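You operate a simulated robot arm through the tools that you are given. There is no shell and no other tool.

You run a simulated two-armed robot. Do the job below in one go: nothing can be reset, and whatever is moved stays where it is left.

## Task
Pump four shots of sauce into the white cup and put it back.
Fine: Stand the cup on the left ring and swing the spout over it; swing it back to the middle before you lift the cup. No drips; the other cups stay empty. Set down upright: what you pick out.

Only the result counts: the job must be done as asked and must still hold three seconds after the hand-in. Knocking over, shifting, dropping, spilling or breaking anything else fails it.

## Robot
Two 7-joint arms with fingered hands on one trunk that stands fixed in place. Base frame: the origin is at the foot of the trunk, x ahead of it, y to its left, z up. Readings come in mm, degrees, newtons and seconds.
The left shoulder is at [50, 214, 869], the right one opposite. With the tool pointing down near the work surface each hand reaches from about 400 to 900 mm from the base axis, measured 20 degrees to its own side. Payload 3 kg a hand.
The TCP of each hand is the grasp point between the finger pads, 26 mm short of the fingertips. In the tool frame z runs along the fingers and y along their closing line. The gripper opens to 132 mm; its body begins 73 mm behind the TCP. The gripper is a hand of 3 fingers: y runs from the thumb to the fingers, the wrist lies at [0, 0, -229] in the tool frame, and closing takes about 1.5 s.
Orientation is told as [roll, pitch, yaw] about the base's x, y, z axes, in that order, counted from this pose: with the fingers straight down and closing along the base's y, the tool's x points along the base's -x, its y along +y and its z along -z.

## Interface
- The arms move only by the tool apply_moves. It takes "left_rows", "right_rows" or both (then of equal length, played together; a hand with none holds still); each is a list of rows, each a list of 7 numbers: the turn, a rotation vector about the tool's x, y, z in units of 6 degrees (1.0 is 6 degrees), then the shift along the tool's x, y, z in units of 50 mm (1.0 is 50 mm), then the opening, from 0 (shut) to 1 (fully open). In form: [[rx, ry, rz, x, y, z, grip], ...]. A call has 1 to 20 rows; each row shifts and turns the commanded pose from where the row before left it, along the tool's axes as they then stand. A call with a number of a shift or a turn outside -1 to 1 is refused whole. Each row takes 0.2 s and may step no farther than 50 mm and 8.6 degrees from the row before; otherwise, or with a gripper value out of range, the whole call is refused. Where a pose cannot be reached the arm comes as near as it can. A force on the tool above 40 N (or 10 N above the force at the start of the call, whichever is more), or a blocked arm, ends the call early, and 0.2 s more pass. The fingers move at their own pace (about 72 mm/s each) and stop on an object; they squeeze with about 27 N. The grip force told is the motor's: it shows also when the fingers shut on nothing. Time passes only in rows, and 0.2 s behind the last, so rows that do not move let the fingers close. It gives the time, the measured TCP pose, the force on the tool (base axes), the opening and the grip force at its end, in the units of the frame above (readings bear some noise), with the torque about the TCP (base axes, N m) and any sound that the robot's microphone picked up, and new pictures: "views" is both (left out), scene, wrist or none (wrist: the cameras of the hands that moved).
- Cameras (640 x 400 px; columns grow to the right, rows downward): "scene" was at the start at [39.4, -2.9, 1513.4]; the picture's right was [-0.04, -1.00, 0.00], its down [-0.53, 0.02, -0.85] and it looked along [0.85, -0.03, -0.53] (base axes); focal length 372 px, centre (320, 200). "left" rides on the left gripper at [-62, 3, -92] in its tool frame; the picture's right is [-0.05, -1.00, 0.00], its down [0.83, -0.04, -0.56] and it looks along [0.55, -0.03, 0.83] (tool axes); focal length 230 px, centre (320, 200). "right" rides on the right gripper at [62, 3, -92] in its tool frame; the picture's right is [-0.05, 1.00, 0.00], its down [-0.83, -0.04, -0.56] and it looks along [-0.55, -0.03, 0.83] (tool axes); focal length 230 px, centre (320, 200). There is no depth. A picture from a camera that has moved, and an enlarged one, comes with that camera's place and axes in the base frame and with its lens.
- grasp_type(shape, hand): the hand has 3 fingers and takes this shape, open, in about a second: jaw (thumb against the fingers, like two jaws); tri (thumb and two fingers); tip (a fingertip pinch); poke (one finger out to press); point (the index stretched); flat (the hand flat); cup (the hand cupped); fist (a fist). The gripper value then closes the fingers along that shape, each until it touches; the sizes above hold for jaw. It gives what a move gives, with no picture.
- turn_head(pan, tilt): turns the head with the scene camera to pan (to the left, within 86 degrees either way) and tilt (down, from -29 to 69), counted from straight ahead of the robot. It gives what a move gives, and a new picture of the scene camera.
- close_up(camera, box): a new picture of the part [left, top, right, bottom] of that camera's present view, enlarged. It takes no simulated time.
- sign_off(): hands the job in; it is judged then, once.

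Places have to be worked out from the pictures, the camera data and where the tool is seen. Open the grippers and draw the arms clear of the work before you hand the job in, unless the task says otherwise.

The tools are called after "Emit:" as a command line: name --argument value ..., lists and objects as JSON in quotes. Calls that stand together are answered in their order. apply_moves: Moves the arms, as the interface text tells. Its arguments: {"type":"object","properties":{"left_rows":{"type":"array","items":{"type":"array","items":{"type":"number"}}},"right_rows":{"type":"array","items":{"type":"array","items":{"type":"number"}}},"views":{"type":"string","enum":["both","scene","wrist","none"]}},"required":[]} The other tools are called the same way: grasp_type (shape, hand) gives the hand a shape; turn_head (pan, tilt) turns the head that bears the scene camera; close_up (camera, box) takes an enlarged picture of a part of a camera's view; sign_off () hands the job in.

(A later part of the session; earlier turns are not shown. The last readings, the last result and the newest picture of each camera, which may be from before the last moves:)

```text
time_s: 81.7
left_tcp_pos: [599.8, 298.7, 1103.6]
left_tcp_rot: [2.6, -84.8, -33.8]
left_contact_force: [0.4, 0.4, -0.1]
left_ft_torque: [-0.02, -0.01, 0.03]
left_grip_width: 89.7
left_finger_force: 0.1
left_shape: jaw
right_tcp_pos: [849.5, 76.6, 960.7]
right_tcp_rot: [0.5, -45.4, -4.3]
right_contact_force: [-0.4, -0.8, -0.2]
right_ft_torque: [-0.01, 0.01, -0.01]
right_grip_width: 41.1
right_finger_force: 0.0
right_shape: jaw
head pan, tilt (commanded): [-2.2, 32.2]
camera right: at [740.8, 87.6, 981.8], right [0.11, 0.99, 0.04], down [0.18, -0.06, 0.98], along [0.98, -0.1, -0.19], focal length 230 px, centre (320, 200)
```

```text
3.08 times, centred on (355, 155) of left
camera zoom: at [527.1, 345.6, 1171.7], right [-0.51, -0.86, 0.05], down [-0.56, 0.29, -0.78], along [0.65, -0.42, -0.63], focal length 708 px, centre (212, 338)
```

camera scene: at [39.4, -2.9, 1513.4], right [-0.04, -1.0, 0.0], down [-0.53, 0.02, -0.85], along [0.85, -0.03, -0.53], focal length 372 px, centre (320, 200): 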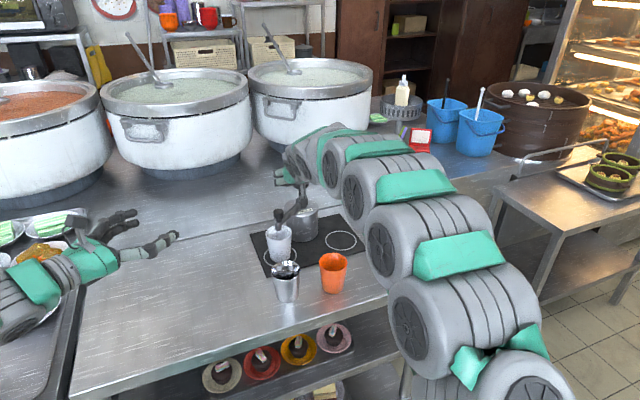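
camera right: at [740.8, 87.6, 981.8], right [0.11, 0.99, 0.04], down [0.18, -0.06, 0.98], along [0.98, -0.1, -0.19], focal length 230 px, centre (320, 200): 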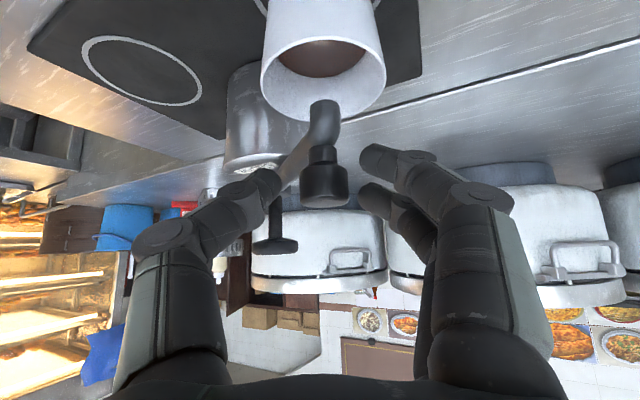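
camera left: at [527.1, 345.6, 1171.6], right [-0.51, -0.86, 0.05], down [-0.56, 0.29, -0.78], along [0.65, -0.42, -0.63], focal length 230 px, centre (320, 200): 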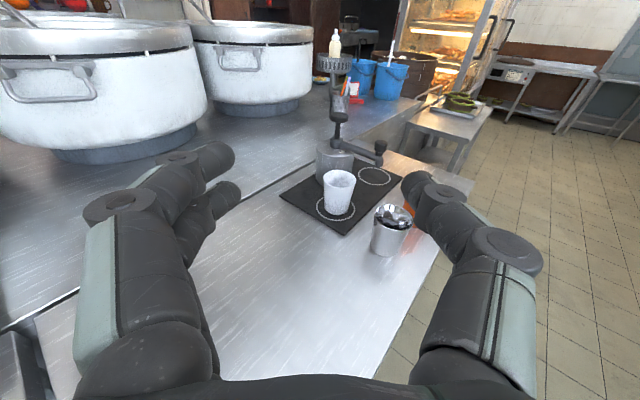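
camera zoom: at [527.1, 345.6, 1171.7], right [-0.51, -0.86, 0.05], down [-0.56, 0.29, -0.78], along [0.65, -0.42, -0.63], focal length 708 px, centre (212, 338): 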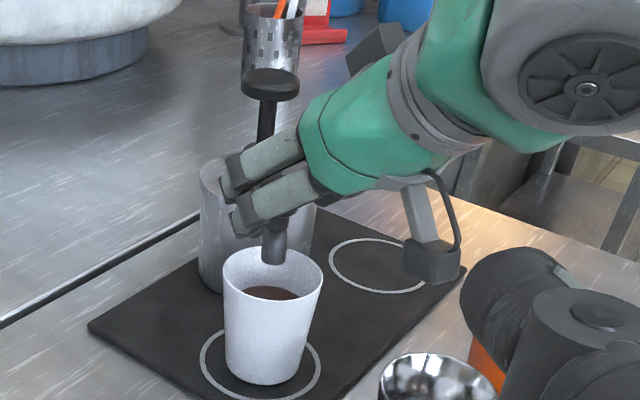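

The knob is centred with about 6 mm to the fingers. I ease in 5 mm, take up the gap, and start swinging the spout back toward the middle with the finger side pushing, half way first.

Emit:
apply_moves --right_rows '[[0, 0, 0, 0, -0.1, 0, 0.31], [0, 0, 0, 0, 0, 0.1, 0.31], [0, 0, 0, 0.0345, -0.107, -0.035, 0.31], [0, 0, 0, 0.0345, -0.107, -0.035, 0.31], [0, 0, 0, 0.0265, -0.112, -0.0268, 0.31], [0, 0, 0, 0.0265, -0.112, -0.0268, 0.31], [-0.712, 0, -0.702, 0, 0, 0, 0.31], [0, 0, 0, 0.0222, -0.121, -0.0225, 0.31], [0, 0, 0, 0.0222, -0.121, -0.0225, 0.31], [0, 0, 0, 0.0185, -0.114, -0.0188, 0.31], [0, 0, 0, 0.0185, -0.114, -0.0188, 0.31], [0, 0, 0, 0, 0, 0, 0.31]]' --views "wrist"

Emit:
close_up --camera "right" --box '[230, 90, 430, 250]'

Emit:
close_up --camera "left" --box '[290, 90, 420, 220]'

```text
time_s: 84.3
left_tcp_pos: [600.1, 298.2, 1103.0]
left_tcp_rot: [2.6, -84.8, -33.7]
left_contact_force: [0.6, 0.9, 0.1]
left_ft_torque: [0.03, 0.0, 0.02]
left_grip_width: 89.2
left_finger_force: 0.0
left_shape: jaw
right_tcp_pos: [837.5, 25.9, 956.9]
right_tcp_rot: [0.4, -45.5, 1.6]
right_contact_force: [0.0, -0.6, -0.4]
right_ft_torque: [0.02, 0.04, -0.04]
right_grip_width: 41.2
right_finger_force: 0.0
right_shape: jaw
head pan, tilt (commanded): [-2.2, 32.2]
camera right: at [728.2, 26.2, 977.3], right [0.0, 1.0, 0.04], down [0.19, -0.04, 0.98], along [0.98, 0.01, -0.19], focal length 230 px, centre (320, 200)
```

right: 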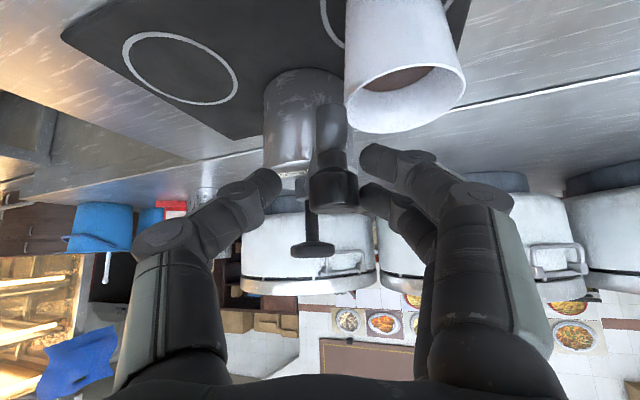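

```text
2.50 times, centred on (330, 170) of right
camera zoom: at [728.2, 26.2, 977.3], right [0.0, 1.0, 0.04], down [0.19, -0.04, 0.98], along [0.98, 0.01, -0.19], focal length 575 px, centre (295, 275)
```

zoom: 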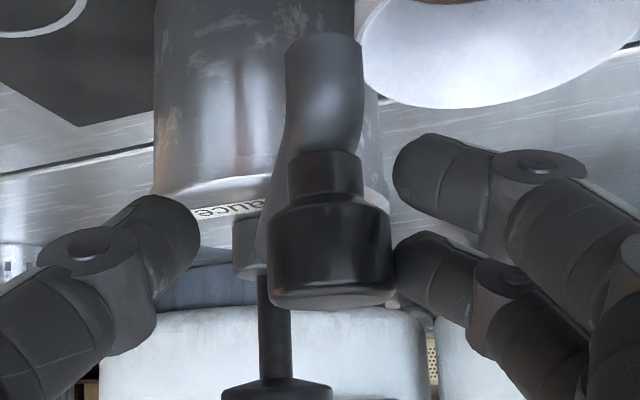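

```text
3.08 times, centred on (355, 155) of left
camera zoom: at [527.2, 345.7, 1171.6], right [-0.51, -0.86, 0.05], down [-0.56, 0.29, -0.78], along [0.65, -0.42, -0.63], focal length 708 px, centre (212, 338)
```

zoom: 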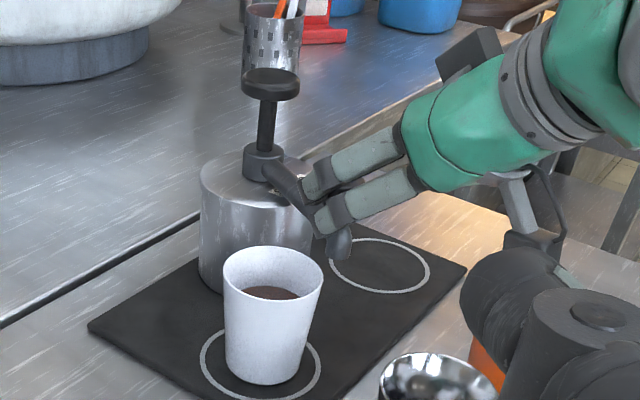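

The spout follows the fingers precisely (θ≈171°), no drips. I continue toward the middle, stopping a little short to check.

Emit:
apply_moves --right_rows '[[0, 0, 0, 0.0109, -0.118, -0.011, 0.31], [0, 0, 0, 0.0109, -0.118, -0.011, 0.31], [-0.712, 0, -0.702, 0, 0, 0, 0.31], [0, 0, 0, 0.0058, -0.128, -0.0059, 0.31], [0, 0, 0, 0.0058, -0.128, -0.0059, 0.31], [0, 0, 0, 0.0026, -0.117, -0.0026, 0.31], [0, 0, 0, 0.0026, -0.117, -0.0026, 0.31], [0, 0, 0, -0.0064, -0.119, 0.0065, 0.31], [0, 0, 0, -0.0064, -0.119, 0.0065, 0.31], [0, 0, 0, 0, 0, 0, 0.31]]' --views "wrist"

Emit:
close_up --camera "right" --box '[230, 90, 430, 250]'

Emit:
close_up --camera "left" --box '[290, 90, 420, 220]'

```text
time_s: 86.5
left_tcp_pos: [599.2, 297.8, 1102.0]
left_tcp_rot: [2.6, -84.7, -33.8]
left_contact_force: [0.3, 0.3, -0.5]
left_ft_torque: [0.01, -0.02, 0.02]
left_grip_width: 89.4
left_finger_force: 0.1
left_shape: jaw
right_tcp_pos: [840.6, -21.5, 955.8]
right_tcp_rot: [0.5, -45.5, 7.6]
right_contact_force: [0.9, 0.6, 1.0]
right_ft_torque: [0.0, 0.01, 0.01]
right_grip_width: 41.4
right_finger_force: 0.1
right_shape: jaw
head pan, tilt (commanded): [-2.2, 32.2]
camera right: at [732.4, -33.2, 977.1], right [-0.1, 0.99, 0.04], down [0.19, -0.02, 0.98], along [0.98, 0.11, -0.19], focal length 230 px, centre (320, 200)
```

right: 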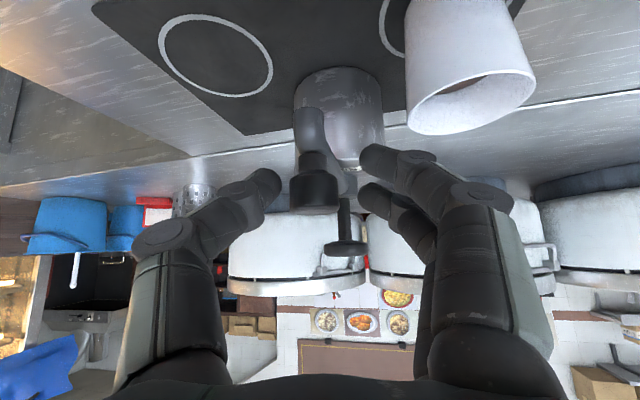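

```text
2.50 times, centred on (330, 170) of right
camera zoom: at [732.4, -33.2, 977.1], right [-0.1, 0.99, 0.04], down [0.19, -0.02, 0.98], along [0.98, 0.11, -0.19], focal length 575 px, centre (295, 275)
```

zoom: 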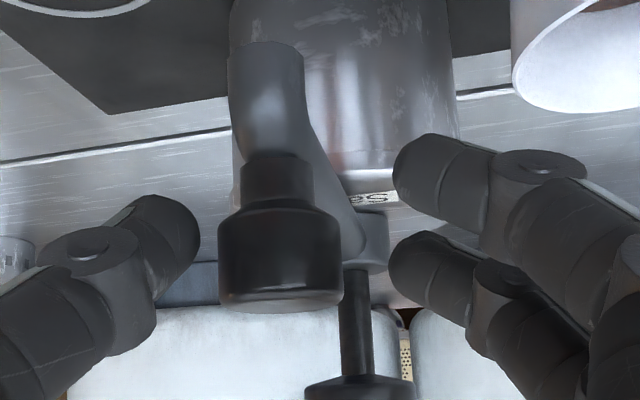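

```text
3.08 times, centred on (355, 155) of left
camera zoom: at [527.1, 345.7, 1171.6], right [-0.51, -0.86, 0.05], down [-0.56, 0.29, -0.78], along [0.65, -0.42, -0.63], focal length 708 px, centre (212, 338)
```

zoom: 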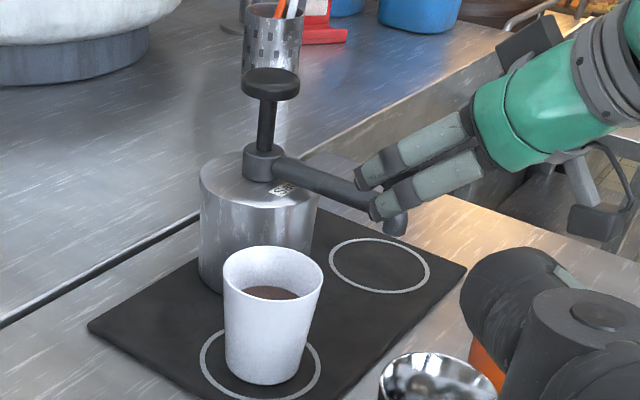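

The spout snapped ahead to θ≈200°, which is its original middle (a detent seems to hold it there). I open the fingers and back the right hand out.

Emit:
apply_moves --right_rows '[[0, 0, 0, 0, 0, 0, 0.4], [0, 0, 0, 0, 0, 0, 0.5], [0, 0, 0, 0, 0, 0, 0.6], [0, 0, 0, 0, 0, 0, 0.6], [0, 0, 0, 0, 0, -0.3, 0.6], [0, 0, 0, 0, 0, -0.6, 0.6], [0, 0, 0, 0, 0, -0.8, 0.6], [0, 0, 0, 0, 0, -0.9, 0.6], [0, 0, 0, 0, 0, 0, 0.6]]' --views "wrist"

Emit:
close_up --camera "right" --box '[220, 50, 440, 230]'

Emit:
close_up --camera "left" --box '[270, 90, 420, 240]'

```text
time_s: 88.5
left_tcp_pos: [599.9, 298.1, 1103.1]
left_tcp_rot: [2.6, -84.6, -33.8]
left_contact_force: [-0.2, 0.2, -0.1]
left_ft_torque: [-0.01, 0.01, -0.02]
left_grip_width: 89.2
left_finger_force: 0.1
left_shape: jaw
right_tcp_pos: [749.5, -36.3, 1047.5]
right_tcp_rot: [0.5, -45.4, 7.6]
right_contact_force: [0.2, 0.4, 0.5]
right_ft_torque: [0.03, -0.02, 0.01]
right_grip_width: 78.7
right_finger_force: 0.1
right_shape: jaw
head pan, tilt (commanded): [-2.2, 32.2]
camera right: at [641.0, -47.4, 1068.7], right [-0.1, 0.99, 0.04], down [0.19, -0.02, 0.98], along [0.98, 0.11, -0.19], focal length 230 px, centre (320, 200)
```

right: 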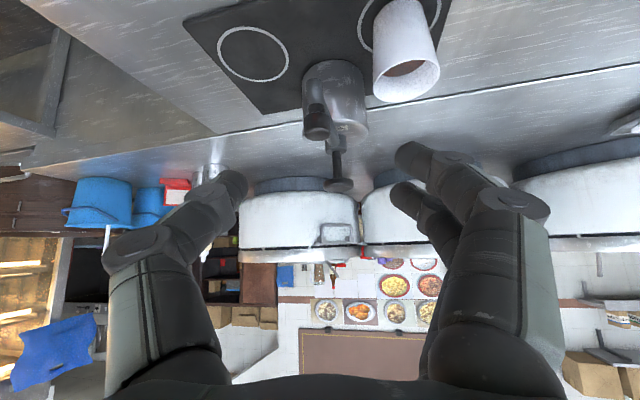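

```text
2.22 times, centred on (330, 140) of right
camera zoom: at [641.0, -47.4, 1068.7], right [-0.1, 0.99, 0.04], down [0.19, -0.02, 0.98], along [0.98, 0.11, -0.19], focal length 511 px, centre (298, 333)
```

zoom: 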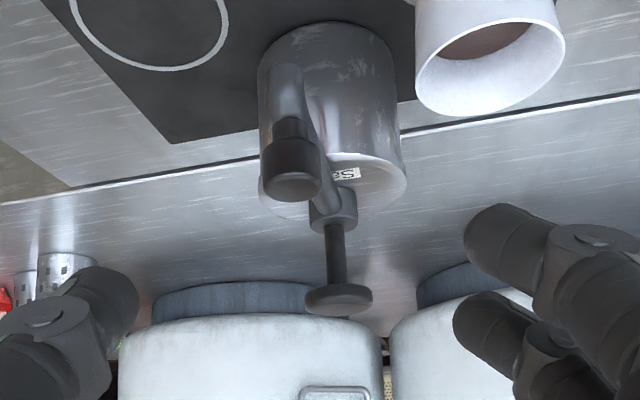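

```text
2.67 times, centred on (345, 165) of left
camera zoom: at [527.1, 345.7, 1171.6], right [-0.51, -0.86, 0.05], down [-0.56, 0.29, -0.78], along [0.65, -0.42, -0.63], focal length 614 px, centre (253, 293)
```

zoom: 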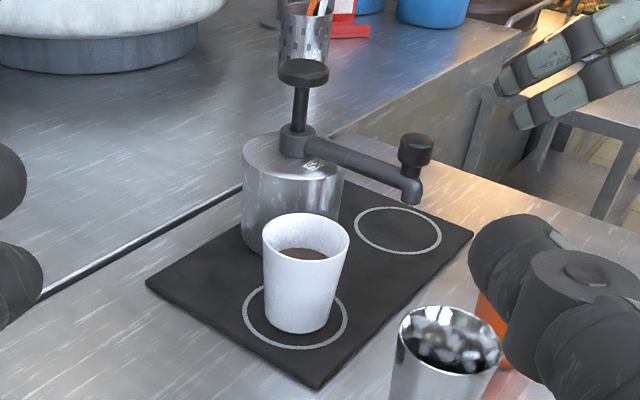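

The spout is back exactly where it started, the cup is full and standing. I draw the right arm away to the right, while the left hand tilts back to its grasp orientation.

Emit:
apply_moves --left_rows '[[0, 1, 0, 0, 0, 0, 0.72], [0, 1, 0, 0, 0, 0, 0.72], [0, 1, 0, 0, 0, 0, 0.72], [0, 1, 0, 0, 0, 0, 0.72], [0, 1, 0, 0, 0, 0, 0.72], [0, 1, 0, 0, 0, 0, 0.72], [0, 1, 0, 0, 0, 0, 0.72], [0, 1, 0, 0, 0, 0, 0.72], [0, 1, 0, 0, 0, 0, 0.72], [0, 0, 0, 0, 0, 0, 0.72], [0, 0, 0, 0, 0, 0, 0.72], [0, 0, 0, 0, 0, 0, 0.72]]' --right_rows '[[0, 0, 0, 0.248, -0.573, -0.582, 0.6], [0, 0, 0, 0.248, -0.573, -0.582, 0.6], [0, 0, 0, 0.248, -0.573, -0.582, 0.6], [0, 0, 0, 0.248, -0.573, -0.582, 0.6], [0, 0, 0, 0.248, -0.573, -0.582, 0.6], [0, 0, 0, 0.248, -0.573, -0.582, 0.6], [0, 0, 0, 0.248, -0.573, -0.582, 0.6], [0, 0, 0, 0.248, -0.573, -0.582, 0.6], [0, 0, 0, 0.248, -0.573, -0.582, 0.6], [0, 0, 0, 0.248, -0.573, -0.582, 0.6], [0, 0, 0, 0.248, -0.573, -0.582, 0.6], [0, 0, 0, 0, 0, 0, 0.6]]' --views "scene"

Emit:
close_up --camera "scene" --box '[230, 160, 420, 310]'

```text
time_s: 91.1
left_tcp_pos: [600.0, 298.7, 1103.3]
left_tcp_rot: [0.3, -30.7, -31.3]
left_contact_force: [0.2, -0.1, 0.1]
left_ft_torque: [0.0, 0.02, -0.03]
left_grip_width: 94.5
left_finger_force: 0.0
left_shape: jaw
right_tcp_pos: [472.3, -391.2, 1173.8]
right_tcp_rot: [0.5, -45.4, 7.6]
right_contact_force: [0.4, -0.2, 0.0]
right_ft_torque: [0.01, 0.01, 0.02]
right_grip_width: 78.7
right_finger_force: 0.0
right_shape: jaw
head pan, tilt (commanded): [-2.2, 32.2]
camera scene: at [39.4, -2.9, 1513.4], right [-0.04, -1.0, 0.0], down [-0.53, 0.02, -0.85], along [0.85, -0.03, -0.53], focal length 372 px, centre (320, 200)
```

scene: 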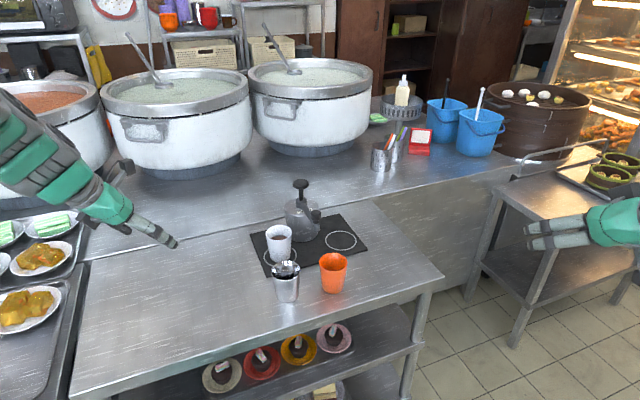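

```text
2.67 times, centred on (325, 235) of scene
camera zoom: at [39.4, -2.9, 1513.4], right [-0.04, -1.0, 0.0], down [-0.53, 0.02, -0.85], along [0.85, -0.03, -0.53], focal length 991 px, centre (307, 107)
```

zoom: 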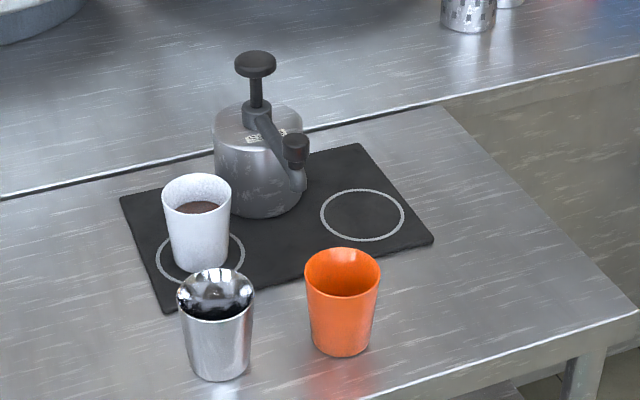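

The scene view matches the starting picture exactly apart from the cup. I bring the left hand back over the cup on the left ring, reversing its retreat.

Emit:
apply_moves --left_rows '[[0, 0, 0, -0.646, -0.13, 0.574, 0.72], [0, 0, 0, -0.646, -0.13, 0.574, 0.72], [0, 0, 0, -0.646, -0.13, 0.574, 0.72], [0, 0, 0, -0.646, -0.13, 0.574, 0.72], [0, 0, 0, -0.646, -0.13, 0.574, 0.72], [0, 0, 0, -0.646, -0.13, 0.574, 0.72], [0, 0, 0, -0.646, -0.13, 0.574, 0.72], [0, 0, 0, -0.646, -0.13, 0.574, 0.72], [0, 0, 0, 0, 0, 0, 0.72]]' --views "wrist"

Emit:
close_up --camera "left" --box '[260, 140, 376, 240]'

```text
time_s: 93.1
left_tcp_pos: [863.9, 78.3, 1036.5]
left_tcp_rot: [0.3, -30.7, -31.3]
left_contact_force: [0.4, 0.4, 0.0]
left_ft_torque: [0.02, 0.0, -0.03]
left_grip_width: 94.5
left_finger_force: 0.0
left_shape: jaw
right_tcp_pos: [471.9, -391.5, 1172.3]
right_tcp_rot: [0.6, -45.4, 7.6]
right_contact_force: [0.1, 0.8, -0.4]
right_ft_torque: [0.0, 0.02, -0.03]
right_grip_width: 78.8
right_finger_force: 0.1
right_shape: jaw
head pan, tilt (commanded): [-2.2, 32.2]
camera left: at [869.2, 76.9, 1147.1], right [-0.48, -0.88, 0.02], down [-0.88, 0.48, 0.05], along [-0.06, 0.01, -1.0], focal length 230 px, centre (320, 200)
```

left: 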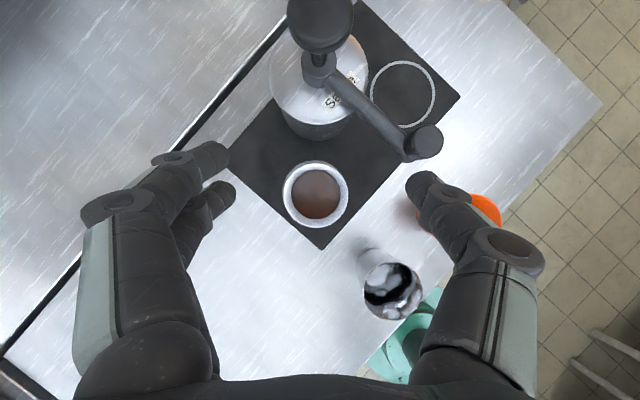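

```text
4.00 times, centred on (318, 190) of left
camera zoom: at [869.2, 76.9, 1147.1], right [-0.48, -0.88, 0.02], down [-0.88, 0.48, 0.05], along [-0.06, 0.01, -1.0], focal length 920 px, centre (328, 240)
```

zoom: 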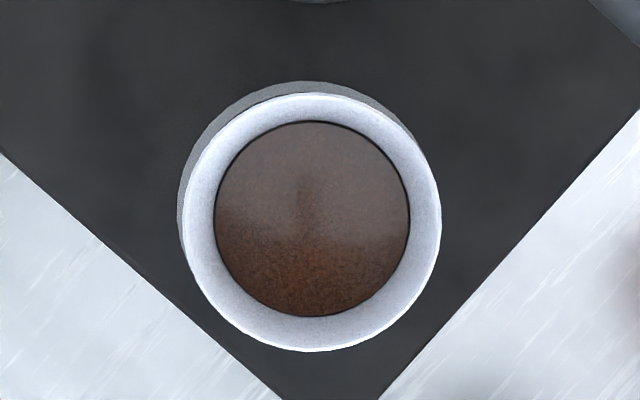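

No drips on the mat, and the cup's centre is at (861, 79) as left. I descend straight to grip height around it.

Emit:
apply_moves --left_rows '[[0, 0, 0, 0.2577, 0, 0.4251, 0.72], [0, 0, 0, 0.2577, 0, 0.4251, 0.72], [0, 0, 0, 0.2577, 0, 0.4251, 0.72], [0, 0, 0, 0.2577, 0, 0.4251, 0.72], [0, 0, 0, 0.2577, 0, 0.4251, 0.72], [0, 0, 0, 0.2577, 0, 0.4251, 0.72], [0, 0, 0, 0.2577, 0, 0.4251, 0.72], [0, 0, 0, 0, 0, 0, 0.72]]' --views "wrist"

```text
time_s: 94.9
left_tcp_pos: [863.8, 80.1, 863.2]
left_tcp_rot: [0.4, -30.8, -31.3]
left_contact_force: [-1.0, 0.7, -0.9]
left_ft_torque: [-0.02, 0.0, 0.0]
left_grip_width: 94.5
left_finger_force: 0.1
left_shape: jaw
right_tcp_pos: [470.0, -390.7, 1172.5]
right_tcp_rot: [0.5, -45.4, 7.6]
right_contact_force: [-0.6, 1.2, 0.4]
right_ft_torque: [0.02, 0.03, 0.0]
right_grip_width: 78.5
right_finger_force: 0.0
right_shape: jaw
head pan, tilt (commanded): [-2.2, 32.2]
camera left: at [869.1, 79.1, 972.7], right [-0.48, -0.88, 0.02], down [-0.88, 0.48, 0.05], along [-0.06, 0.01, -1.0], focal length 230 px, centre (320, 200)
```

left: 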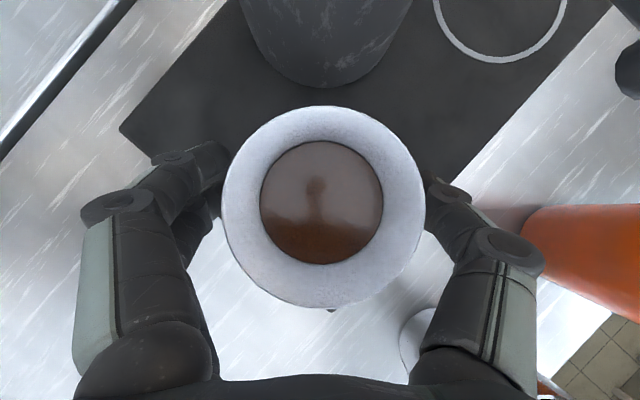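

The cup is centred between the fingers. I close the grip on it.

Emit:
apply_moves --left_rows '[[0, 0, 0, 0, 0, 0, 0.6], [0, 0, 0, 0, 0, 0, 0.52], [0, 0, 0, 0, 0, 0, 0.45], [0, 0, 0, 0, 0, 0, 0.3], [0, 0, 0, 0, 0, 0, 0], [0, 0, 0, 0, 0, 0, 0], [0, 0, 0, 0, 0, 0, 0], [0, 0, 0, 0, 0, 0, 0]]' --views "wrist"

```text
time_s: 96.7
left_tcp_pos: [863.6, 78.8, 862.9]
left_tcp_rot: [0.3, -30.7, -31.3]
left_contact_force: [-0.4, 0.7, 0.2]
left_ft_torque: [0.06, 0.02, -0.04]
left_grip_width: 52.0
left_finger_force: 26.8
left_shape: jaw
right_tcp_pos: [472.2, -389.7, 1173.2]
right_tcp_rot: [0.5, -45.4, 7.6]
right_contact_force: [-0.9, 0.4, -0.4]
right_ft_torque: [0.0, 0.0, 0.01]
right_grip_width: 78.4
right_finger_force: 0.0
right_shape: jaw
head pan, tilt (commanded): [-2.2, 32.2]
camera left: at [868.9, 79.1, 972.5], right [-0.48, -0.88, 0.02], down [-0.88, 0.48, 0.05], along [-0.06, 0.01, -1.0], focal length 230 px, centre (320, 200)
```

left: 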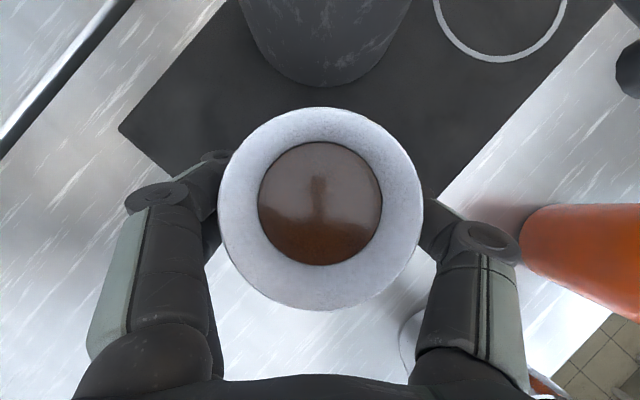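

Held firmly. I lift slowly and straight up about 167 mm, gentle on the sauce.

Emit:
apply_moves --left_rows '[[0, 0, 0, -0.02, 0, -0.034, 0], [0, 0, 0, -0.06, 0, -0.1, 0], [0, 0, 0, -0.1075, 0, -0.1804, 0], [0, 0, 0, -0.1075, 0, -0.1804, 0], [0, 0, 0, -0.1075, 0, -0.1804, 0], [0, 0, 0, -0.1075, 0, -0.1804, 0], [0, 0, 0, -0.1075, 0, -0.1804, 0], [0, 0, 0, -0.1075, 0, -0.1804, 0], [0, 0, 0, -0.1075, 0, -0.1804, 0], [0, 0, 0, -0.1075, 0, -0.1804, 0], [0, 0, 0, -0.1075, 0, -0.1804, 0], [0, 0, 0, -0.1075, 0, -0.1804, 0], [0, 0, 0, -0.1075, 0, -0.1804, 0], [0, 0, 0, -0.1075, 0, -0.1804, 0], [0, 0, 0, -0.1075, 0, -0.1804, 0], [0, 0, 0, -0.1075, 0, -0.1804, 0], [0, 0, 0, -0.1075, 0, -0.1804, 0], [0, 0, 0, -0.06, 0, -0.1, 0], [0, 0, 0, 0, 0, 0, 0]]' --views "both"

```text
time_s: 100.7
left_tcp_pos: [862.9, 80.1, 1032.4]
left_tcp_rot: [0.3, -30.7, -31.3]
left_contact_force: [0.2, -0.4, -1.3]
left_ft_torque: [-0.02, -0.01, 0.0]
left_grip_width: 51.7
left_finger_force: 27.3
left_shape: jaw
right_tcp_pos: [471.5, -392.1, 1172.6]
right_tcp_rot: [0.4, -45.4, 7.6]
right_contact_force: [0.0, 0.0, 0.6]
right_ft_torque: [0.02, 0.03, -0.01]
right_grip_width: 78.7
right_finger_force: 0.2
right_shape: jaw
head pan, tilt (commanded): [-2.2, 32.2]
camera scene: at [39.5, -2.9, 1513.4], right [-0.04, -1.0, 0.0], down [-0.53, 0.02, -0.85], along [0.85, -0.03, -0.53], focal length 372 px, centre (320, 200)
camera left: at [868.4, 78.4, 1143.8], right [-0.48, -0.88, 0.02], down [-0.88, 0.48, 0.05], along [-0.06, 0.01, -1.0], focal length 230 px, centre (320, 200)
```

scene: 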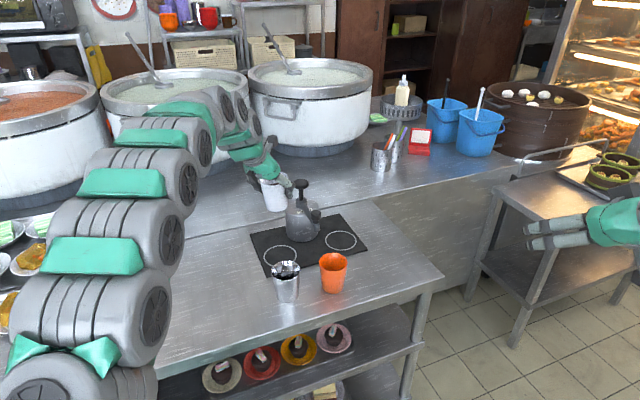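
left: 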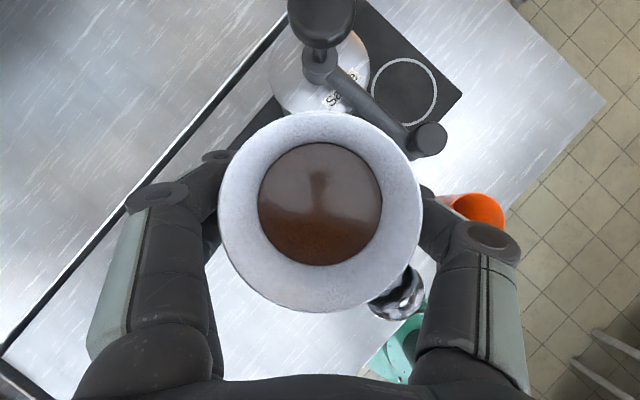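

Cup level and clear; the pump untouched. I carry it slowly back in front of the spout and yaw the hand back by 12°.

Emit:
apply_moves --left_rows '[[0, 0, 0, 0.019, -0.111, -0.0105, 0], [0, 0, 0, 0.0385, -0.223, -0.021, 0], [0, 0, 0, 0.0385, -0.223, -0.021, 0], [0, 0, 0, 0.0385, -0.223, -0.021, 0], [0, 0, 0, 0.0385, -0.223, -0.021, 0], [0, 0, 0, 0.0385, -0.223, -0.021, 0], [0, 0, 0, 0.0385, -0.223, -0.021, 0], [0, 0, 0, 0.0385, -0.223, -0.021, 0], [0, 0, 0, 0.0385, -0.223, -0.021, 0], [0, 0, 0, 0.0385, -0.223, -0.021, 0], [0, 0, 0, 0.0385, -0.223, -0.021, 0], [0, 0, 0, 0.0385, -0.223, -0.021, 0], [0, 0, 0, 0.019, -0.111, -0.0105, 0], [-0.256, 0, -0.43, 0, 0, 0, 0], [-0.256, 0, -0.43, 0, 0, 0, 0], [-0.256, 0, -0.43, 0, 0, 0, 0], [-0.256, 0, -0.43, 0, 0, 0, 0], [0, 0, 0, 0, 0, 0, 0]]' --views "wrist"

```text
time_s: 104.5
left_tcp_pos: [771.3, -22.3, 1033.1]
left_tcp_rot: [0.3, -30.8, -19.2]
left_contact_force: [-0.1, 0.1, -2.0]
left_ft_torque: [0.03, 0.02, 0.04]
left_grip_width: 51.8
left_finger_force: 27.1
left_shape: jaw
right_tcp_pos: [471.4, -390.7, 1173.3]
right_tcp_rot: [0.5, -45.4, 7.6]
right_contact_force: [1.0, 0.3, -0.2]
right_ft_torque: [0.01, 0.02, 0.01]
right_grip_width: 78.7
right_finger_force: 0.0
right_shape: jaw
head pan, tilt (commanded): [-2.2, 32.2]
camera left: at [777.0, -21.6, 1143.3], right [-0.28, -0.96, 0.02], down [-0.96, 0.29, 0.05], along [-0.06, -0.01, -1.0], focal length 230 px, centre (320, 200)
```

left: 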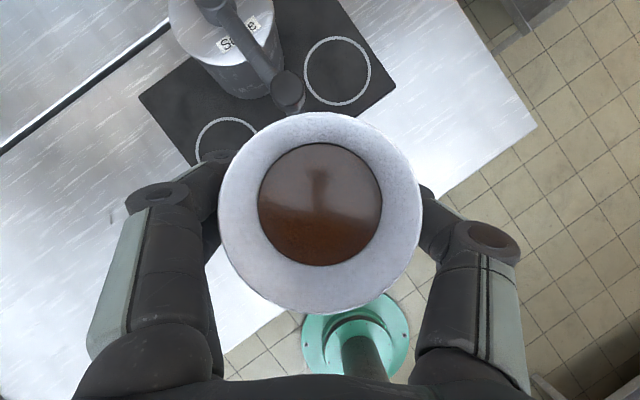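

Sauce surface is calm. I carry the cup on to above its original spot at (800.5, -172.5).

Emit:
apply_moves --left_rows '[[0, 0, 0, -0.051, -0.1015, 0.0304, 0], [0, 0, 0, -0.102, -0.203, 0.0608, 0], [0, 0, 0, -0.102, -0.203, 0.0608, 0], [0, 0, 0, -0.102, -0.203, 0.0608, 0], [0, 0, 0, -0.102, -0.203, 0.0608, 0], [0, 0, 0, -0.102, -0.203, 0.0608, 0], [0, 0, 0, -0.102, -0.203, 0.0608, 0], [0, 0, 0, -0.102, -0.203, 0.0608, 0], [0, 0, 0, -0.102, -0.203, 0.0608, 0], [0, 0, 0, -0.102, -0.203, 0.0608, 0], [0, 0, 0, -0.102, -0.203, 0.0608, 0], [0, 0, 0, -0.102, -0.203, 0.0608, 0], [0, 0, 0, -0.102, -0.203, 0.0608, 0], [0, 0, 0, -0.051, -0.1015, 0.0304, 0], [0, 0, 0, 0, 0, 0, 0]]' --views "both"

```text
time_s: 107.7
left_tcp_pos: [799.4, -173.6, 1032.9]
left_tcp_rot: [0.3, -30.8, -19.4]
left_contact_force: [-0.5, -0.6, -2.4]
left_ft_torque: [-0.02, 0.0, 0.01]
left_grip_width: 51.5
left_finger_force: 27.4
left_shape: jaw
right_tcp_pos: [472.5, -390.6, 1173.2]
right_tcp_rot: [0.6, -45.4, 7.6]
right_contact_force: [0.2, -0.2, 0.0]
right_ft_torque: [0.02, 0.0, -0.05]
right_grip_width: 78.9
right_finger_force: 0.2
right_shape: jaw
head pan, tilt (commanded): [-2.2, 32.2]
camera scene: at [39.5, -2.9, 1513.4], right [-0.04, -1.0, 0.0], down [-0.53, 0.02, -0.85], along [0.85, -0.03, -0.53], focal length 372 px, centre (320, 200)
camera left: at [805.6, -172.4, 1142.4], right [-0.29, -0.96, 0.02], down [-0.96, 0.29, 0.05], along [-0.06, -0.01, -1.0], focal length 230 px, centre (320, 200)
```

scene: 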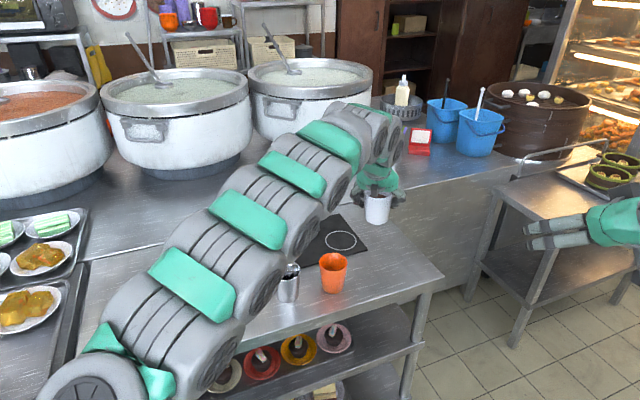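
left: 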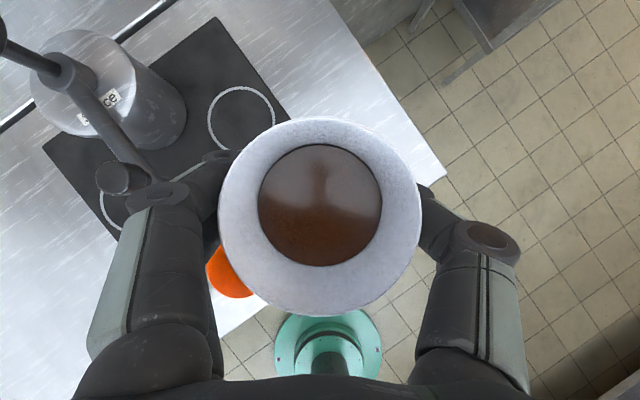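

The cup is above its old place. I lower it smoothly to about 5 mm above the table.

Emit:
apply_moves --left_rows '[[0, 0, 0, 0.054, 0.002, 0.092, 0], [0, 0, 0, 0.1084, 0.002, 0.1835, 0], [0, 0, 0, 0.1084, 0.002, 0.1835, 0], [0, 0, 0, 0.1084, 0.002, 0.1835, 0], [0, 0, 0, 0.1084, 0.002, 0.1835, 0], [0, 0, 0, 0.1084, 0.002, 0.1835, 0], [0, 0, 0, 0.1084, 0.002, 0.1835, 0], [0, 0, 0, 0.1084, 0.002, 0.1835, 0], [0, 0, 0, 0.1084, 0.002, 0.1835, 0], [0, 0, 0, 0.1084, 0.002, 0.1835, 0], [0, 0, 0, 0.1084, 0.002, 0.1835, 0], [0, 0, 0, 0.1084, 0.002, 0.1835, 0], [0, 0, 0, 0.1084, 0.002, 0.1835, 0], [0, 0, 0, 0.1084, 0.002, 0.1835, 0], [0, 0, 0, 0.1084, 0.002, 0.1835, 0], [0, 0, 0, 0.1084, 0.002, 0.1835, 0], [0, 0, 0, 0.054, 0.002, 0.092, 0], [0, 0, 0, 0, 0, 0, 0]]' --views "wrist"

```text
time_s: 111.5
left_tcp_pos: [801.5, -170.6, 862.0]
left_tcp_rot: [0.4, -30.8, -19.3]
left_contact_force: [-0.2, 0.0, -1.9]
left_ft_torque: [-0.04, 0.01, 0.03]
left_grip_width: 51.4
left_finger_force: 26.5
left_shape: jaw
right_tcp_pos: [472.1, -389.9, 1174.1]
right_tcp_rot: [0.5, -45.4, 7.6]
right_contact_force: [0.0, 0.2, -0.6]
right_ft_torque: [-0.01, -0.03, -0.01]
right_grip_width: 78.9
right_finger_force: 0.1
right_shape: jaw
head pan, tilt (commanded): [-2.2, 32.2]
camera left: at [807.4, -169.9, 972.0], right [-0.29, -0.96, 0.02], down [-0.96, 0.29, 0.05], along [-0.06, -0.01, -1.0], focal length 230 px, centre (320, 200)
```

left: 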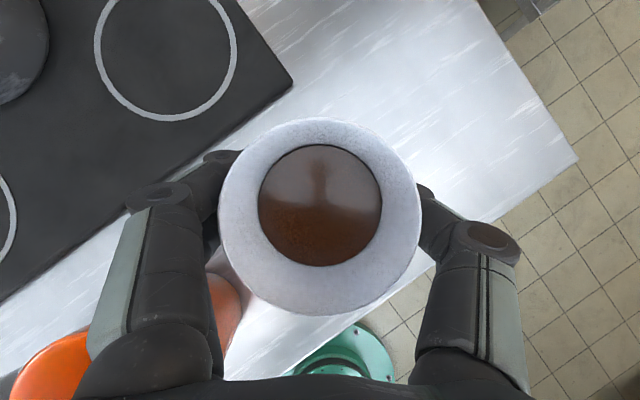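

The rim looks shifted a few pixels compared with the first grasp, so the full cup may have tipped slightly in the grip. I zoom in to check before touching down.

Emit:
close_up --camera "scene" --box '[320, 210, 420, 290]'

Emit:
close_up --camera "left" --box '[200, 100, 440, 330]'

Emit:
close_up --camera "right" --box '[320, 0, 640, 200]'

```text
5.00 times, centred on (370, 250) of scene
camera zoom: at [39.5, -2.9, 1513.4], right [-0.04, -1.0, 0.0], down [-0.53, 0.02, -0.85], along [0.85, -0.03, -0.53], focal length 1858 px, centre (70, -50)
```

zoom: 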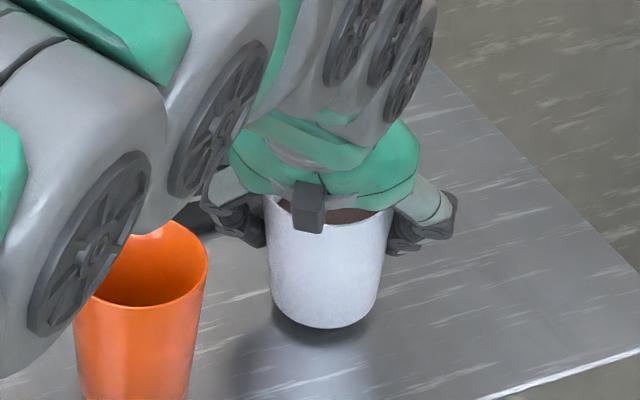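

```text
1.74 times, centred on (320, 215) of left
camera zoom: at [807.4, -169.9, 972.0], right [-0.29, -0.96, 0.02], down [-0.96, 0.29, 0.05], along [-0.06, -0.01, -1.0], focal length 400 px, centre (320, 174)
```

zoom: 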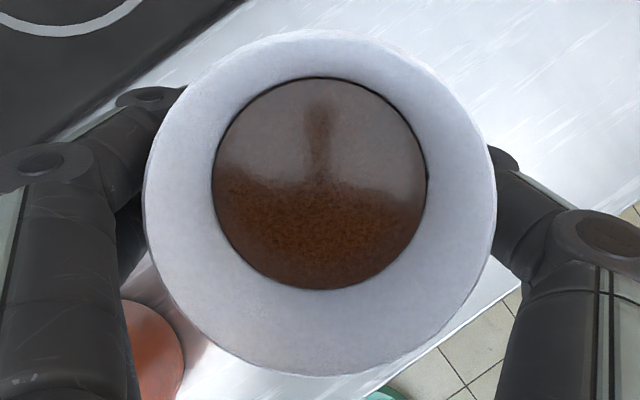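

```text
2.00 times, centred on (480, 100) of right
camera zoom: at [363.4, -402.1, 1194.3], right [-0.1, 0.99, 0.04], down [0.19, -0.02, 0.98], along [0.98, 0.11, -0.19], focal length 460 px, centre (0, 400)
```

zoom: 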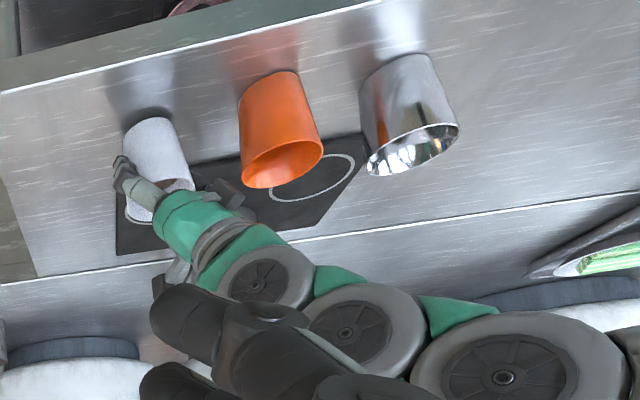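

The cup has tipped about 4° in the grip, top leaning toward the robot. I pitch the hand +4° to stand it upright and trim the position by about 2 mm, then look again.

Emit:
apply_moves --left_rows '[[0, 0.35, 0, 0, 0, 0, 0], [0, 0.35, 0, 0, 0, 0, 0], [0, 0, 0, 0.0066, -0.0386, -0.004, 0], [0, 0, 0, 0, 0, 0, 0]]' --views "wrist"

Emit:
close_up --camera "left" --box '[200, 100, 440, 330]'

Emit:
close_up --camera "right" --box '[340, 30, 460, 130]'

```text
time_s: 112.5
left_tcp_pos: [800.5, -171.9, 861.5]
left_tcp_rot: [0.2, -26.6, -19.3]
left_contact_force: [0.6, -0.5, -1.5]
left_ft_torque: [0.03, 0.01, 0.01]
left_grip_width: 51.2
left_finger_force: 27.0
left_shape: jaw
right_tcp_pos: [472.4, -390.9, 1173.4]
right_tcp_rot: [0.5, -45.4, 7.6]
right_contact_force: [0.9, 0.2, -0.3]
right_ft_torque: [-0.02, 0.0, 0.02]
right_grip_width: 78.8
right_finger_force: 0.1
right_shape: jaw
head pan, tilt (commanded): [-2.2, 32.2]
camera left: at [814.1, -174.2, 971.1], right [-0.28, -0.96, 0.02], down [-0.95, 0.28, 0.12], along [-0.12, 0.02, -0.99], focal length 230 px, centre (320, 200)
```

left: 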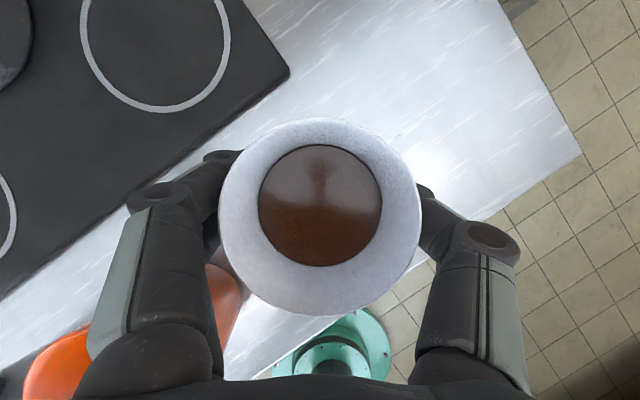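

```text
1.74 times, centred on (320, 215) of left
camera zoom: at [814.1, -174.2, 971.1], right [-0.28, -0.96, 0.02], down [-0.95, 0.28, 0.12], along [-0.12, 0.02, -0.99], focal length 400 px, centre (320, 174)
```

zoom: 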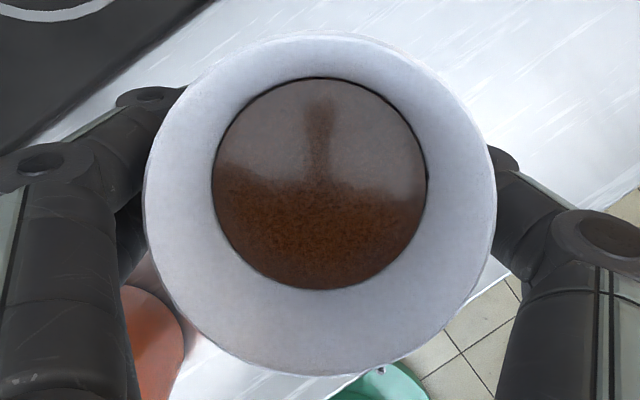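

```text
4.00 times, centred on (400, 80) of right
camera zoom: at [363.4, -402.0, 1194.2], right [-0.1, 0.99, 0.04], down [0.19, -0.02, 0.98], along [0.98, 0.11, -0.19], focal length 920 px, centre (0, 680)
```

zoom: 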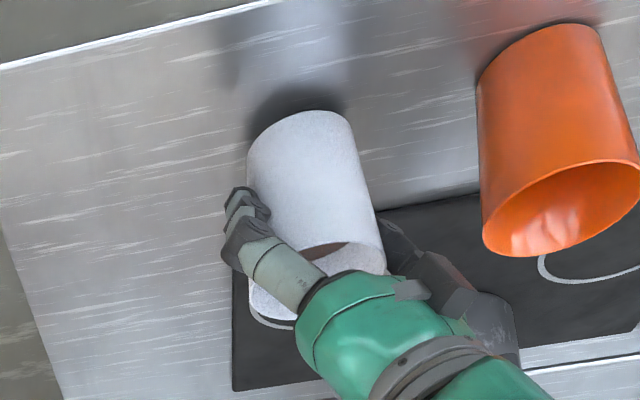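

Rim and sauce centres now line up vertically at about (798, -171), within 1 mm of the original place. I lower gently to the table.

Emit:
apply_moves --left_rows '[[0, 0, 0, 0.0134, 0, 0.0268, 0], [0, 0, 0, 0.0134, 0, 0.0268, 0], [0, 0, 0, 0.009, 0, 0.0179, 0], [0, 0, 0, 0, 0, 0, 0]]' --views "none"

```text
time_s: 113.5
left_tcp_pos: [801.6, -173.9, 858.0]
left_tcp_rot: [0.3, -26.6, -19.3]
left_contact_force: [0.3, 0.1, -2.4]
left_ft_torque: [0.02, 0.01, -0.01]
left_grip_width: 51.4
left_finger_force: 26.8
left_shape: jaw
right_tcp_pos: [471.1, -391.5, 1174.0]
right_tcp_rot: [0.5, -45.4, 7.6]
right_contact_force: [-1.0, -0.5, -0.6]
right_ft_torque: [0.0, -0.02, -0.01]
right_grip_width: 78.7
right_finger_force: 0.3
right_shape: jaw
head pan, tilt (commanded): [-2.2, 32.2]
```

Not touching yet (force shows only the cup's weight). I go on in 1 mm steps.

Emit:
apply_moves --left_rows '[[0, 0, 0, 0.009, 0, 0.0179, 0], [0, 0, 0, 0.009, 0, 0.0179, 0], [0, 0, 0, 0, 0, 0, 0]]' --views "none"

```text
time_s: 114.3
left_tcp_pos: [801.3, -172.4, 856.0]
left_tcp_rot: [0.3, -26.6, -19.3]
left_contact_force: [0.0, -0.6, -1.9]
left_ft_torque: [-0.01, -0.04, 0.02]
left_grip_width: 51.4
left_finger_force: 27.1
left_shape: jaw
right_tcp_pos: [471.6, -390.8, 1174.3]
right_tcp_rot: [0.6, -45.3, 7.7]
right_contact_force: [0.4, 0.4, 0.5]
right_ft_torque: [-0.02, -0.01, -0.01]
right_grip_width: 78.9
right_finger_force: 0.0
right_shape: jaw
head pan, tilt (commanded): [-2.2, 32.2]
```

Still no contact at z 856; I continue in 1 mm steps.

Emit:
apply_moves --left_rows '[[0, 0, 0, 0.009, 0, 0.0179, 0], [0, 0, 0, 0, 0, 0, 0]]' --views "none"

Emit:
apply_moves --left_rows '[[0, 0, 0, 0.009, 0, 0.0179, 0], [0, 0, 0, 0, 0, 0, 0]]' --views "wrist"

Emit:
close_up --camera "scene" --box '[340, 230, 420, 290]'

```text
time_s: 114.9
left_tcp_pos: [800.4, -173.4, 853.5]
left_tcp_rot: [0.3, -26.7, -19.3]
left_contact_force: [-1.0, 0.2, -2.2]
left_ft_torque: [-0.03, -0.05, -0.05]
left_grip_width: 51.4
left_finger_force: 26.8
left_shape: jaw
right_tcp_pos: [471.1, -391.3, 1173.1]
right_tcp_rot: [0.5, -45.5, 7.5]
right_contact_force: [0.1, 0.6, 0.1]
right_ft_torque: [-0.02, 0.02, 0.02]
right_grip_width: 78.4
right_finger_force: 0.0
right_shape: jaw
head pan, tilt (commanded): [-2.2, 32.2]
```

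```text
time_s: 115.5
left_tcp_pos: [801.2, -173.3, 855.2]
left_tcp_rot: [0.3, -26.6, -19.3]
left_contact_force: [0.4, -0.7, 2.5]
left_ft_torque: [0.09, -0.08, -0.04]
left_grip_width: 51.6
left_finger_force: 27.1
left_shape: jaw
right_tcp_pos: [472.5, -391.1, 1173.2]
right_tcp_rot: [0.6, -45.4, 7.5]
right_contact_force: [-0.2, 0.5, -0.3]
right_ft_torque: [0.0, 0.01, -0.01]
right_grip_width: 78.8
right_finger_force: 0.1
right_shape: jaw
head pan, tilt (commanded): [-2.2, 32.2]
camera left: at [814.7, -174.8, 963.7], right [-0.28, -0.96, 0.02], down [-0.95, 0.28, 0.12], along [-0.12, 0.02, -0.99], focal length 230 px, centre (320, 200)
```

left: 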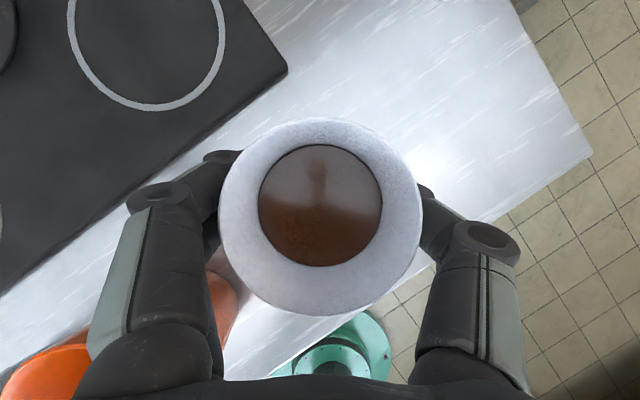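

```text
6.67 times, centred on (380, 260) of scene
camera zoom: at [39.4, -2.9, 1513.4], right [-0.04, -1.0, 0.0], down [-0.53, 0.02, -0.85], along [0.85, -0.03, -0.53], focal length 2477 px, centre (-80, -200)
```

zoom: 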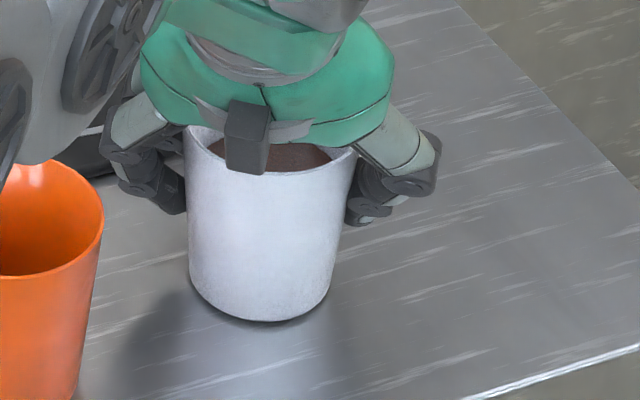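

The cup is standing on the table (force now +2.5 N). I open the fingers slowly to release it.

Emit:
apply_moves --left_rows '[[0, 0, 0, 0, 0, 0, 0.42], [0, 0, 0, 0, 0, 0, 0.46], [0, 0, 0, 0, 0, 0, 0.5], [0, 0, 0, 0, 0, 0, 0.55], [0, 0, 0, 0, 0, 0, 0.6], [0, 0, 0, 0, 0, 0, 0.66], [0, 0, 0, 0, 0, 0, 0.72], [0, 0, 0, 0, 0, 0, 0.72], [0, 0, 0, 0, 0, 0, 0.72]]' --views "both"

Emit:
close_up --camera "left" --box '[200, 100, 440, 330]'

```text
time_s: 117.5
left_tcp_pos: [802.1, -173.6, 854.7]
left_tcp_rot: [0.4, -26.7, -19.2]
left_contact_force: [-0.7, -0.6, 0.2]
left_ft_torque: [0.01, 0.01, 0.0]
left_grip_width: 94.8
left_finger_force: 0.1
left_shape: jaw
right_tcp_pos: [472.0, -390.7, 1173.0]
right_tcp_rot: [0.6, -45.4, 7.5]
right_contact_force: [0.4, 0.8, 0.1]
right_ft_torque: [0.03, -0.03, -0.02]
right_grip_width: 78.8
right_finger_force: 0.0
right_shape: jaw
head pan, tilt (commanded): [-2.2, 32.2]
camera scene: at [39.4, -2.9, 1513.4], right [-0.04, -1.0, 0.0], down [-0.53, 0.02, -0.85], along [0.85, -0.03, -0.53], focal length 372 px, centre (320, 200)
camera left: at [814.6, -174.7, 963.3], right [-0.28, -0.96, 0.02], down [-0.95, 0.28, 0.12], along [-0.12, 0.02, -0.99], focal length 230 px, centre (320, 200)
```

scene: 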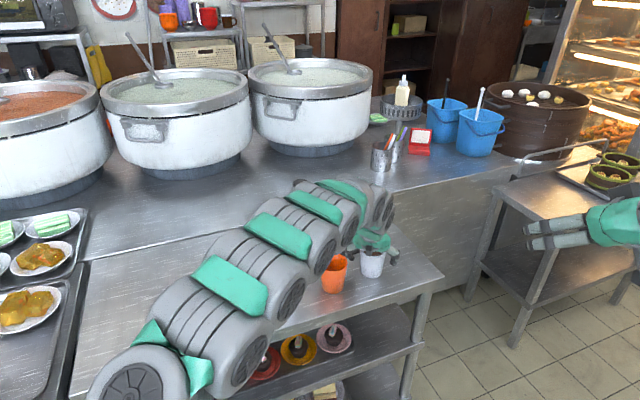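
left: 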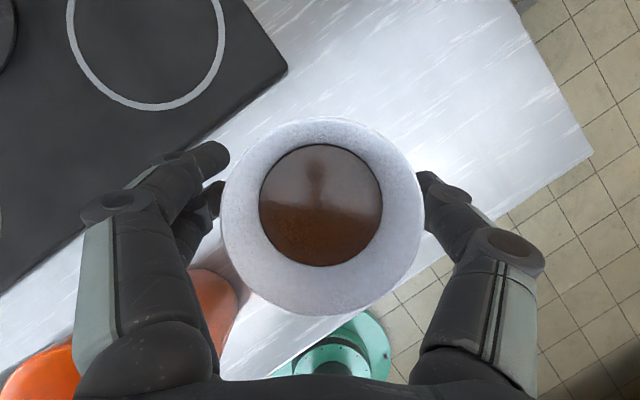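

```text
1.74 times, centred on (320, 215) of left
camera zoom: at [814.6, -174.7, 963.3], right [-0.28, -0.96, 0.02], down [-0.95, 0.28, 0.12], along [-0.12, 0.02, -0.99], focal length 400 px, centre (320, 174)
```

zoom: 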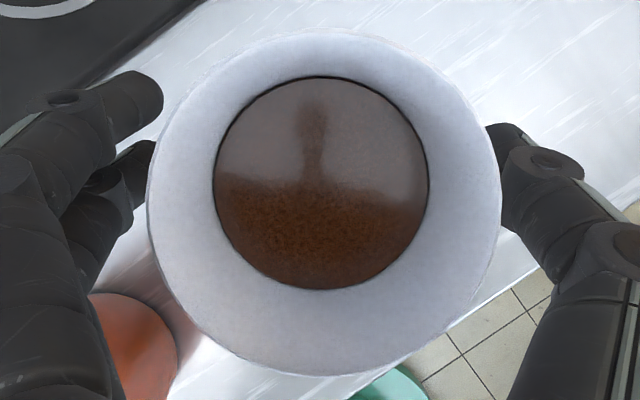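

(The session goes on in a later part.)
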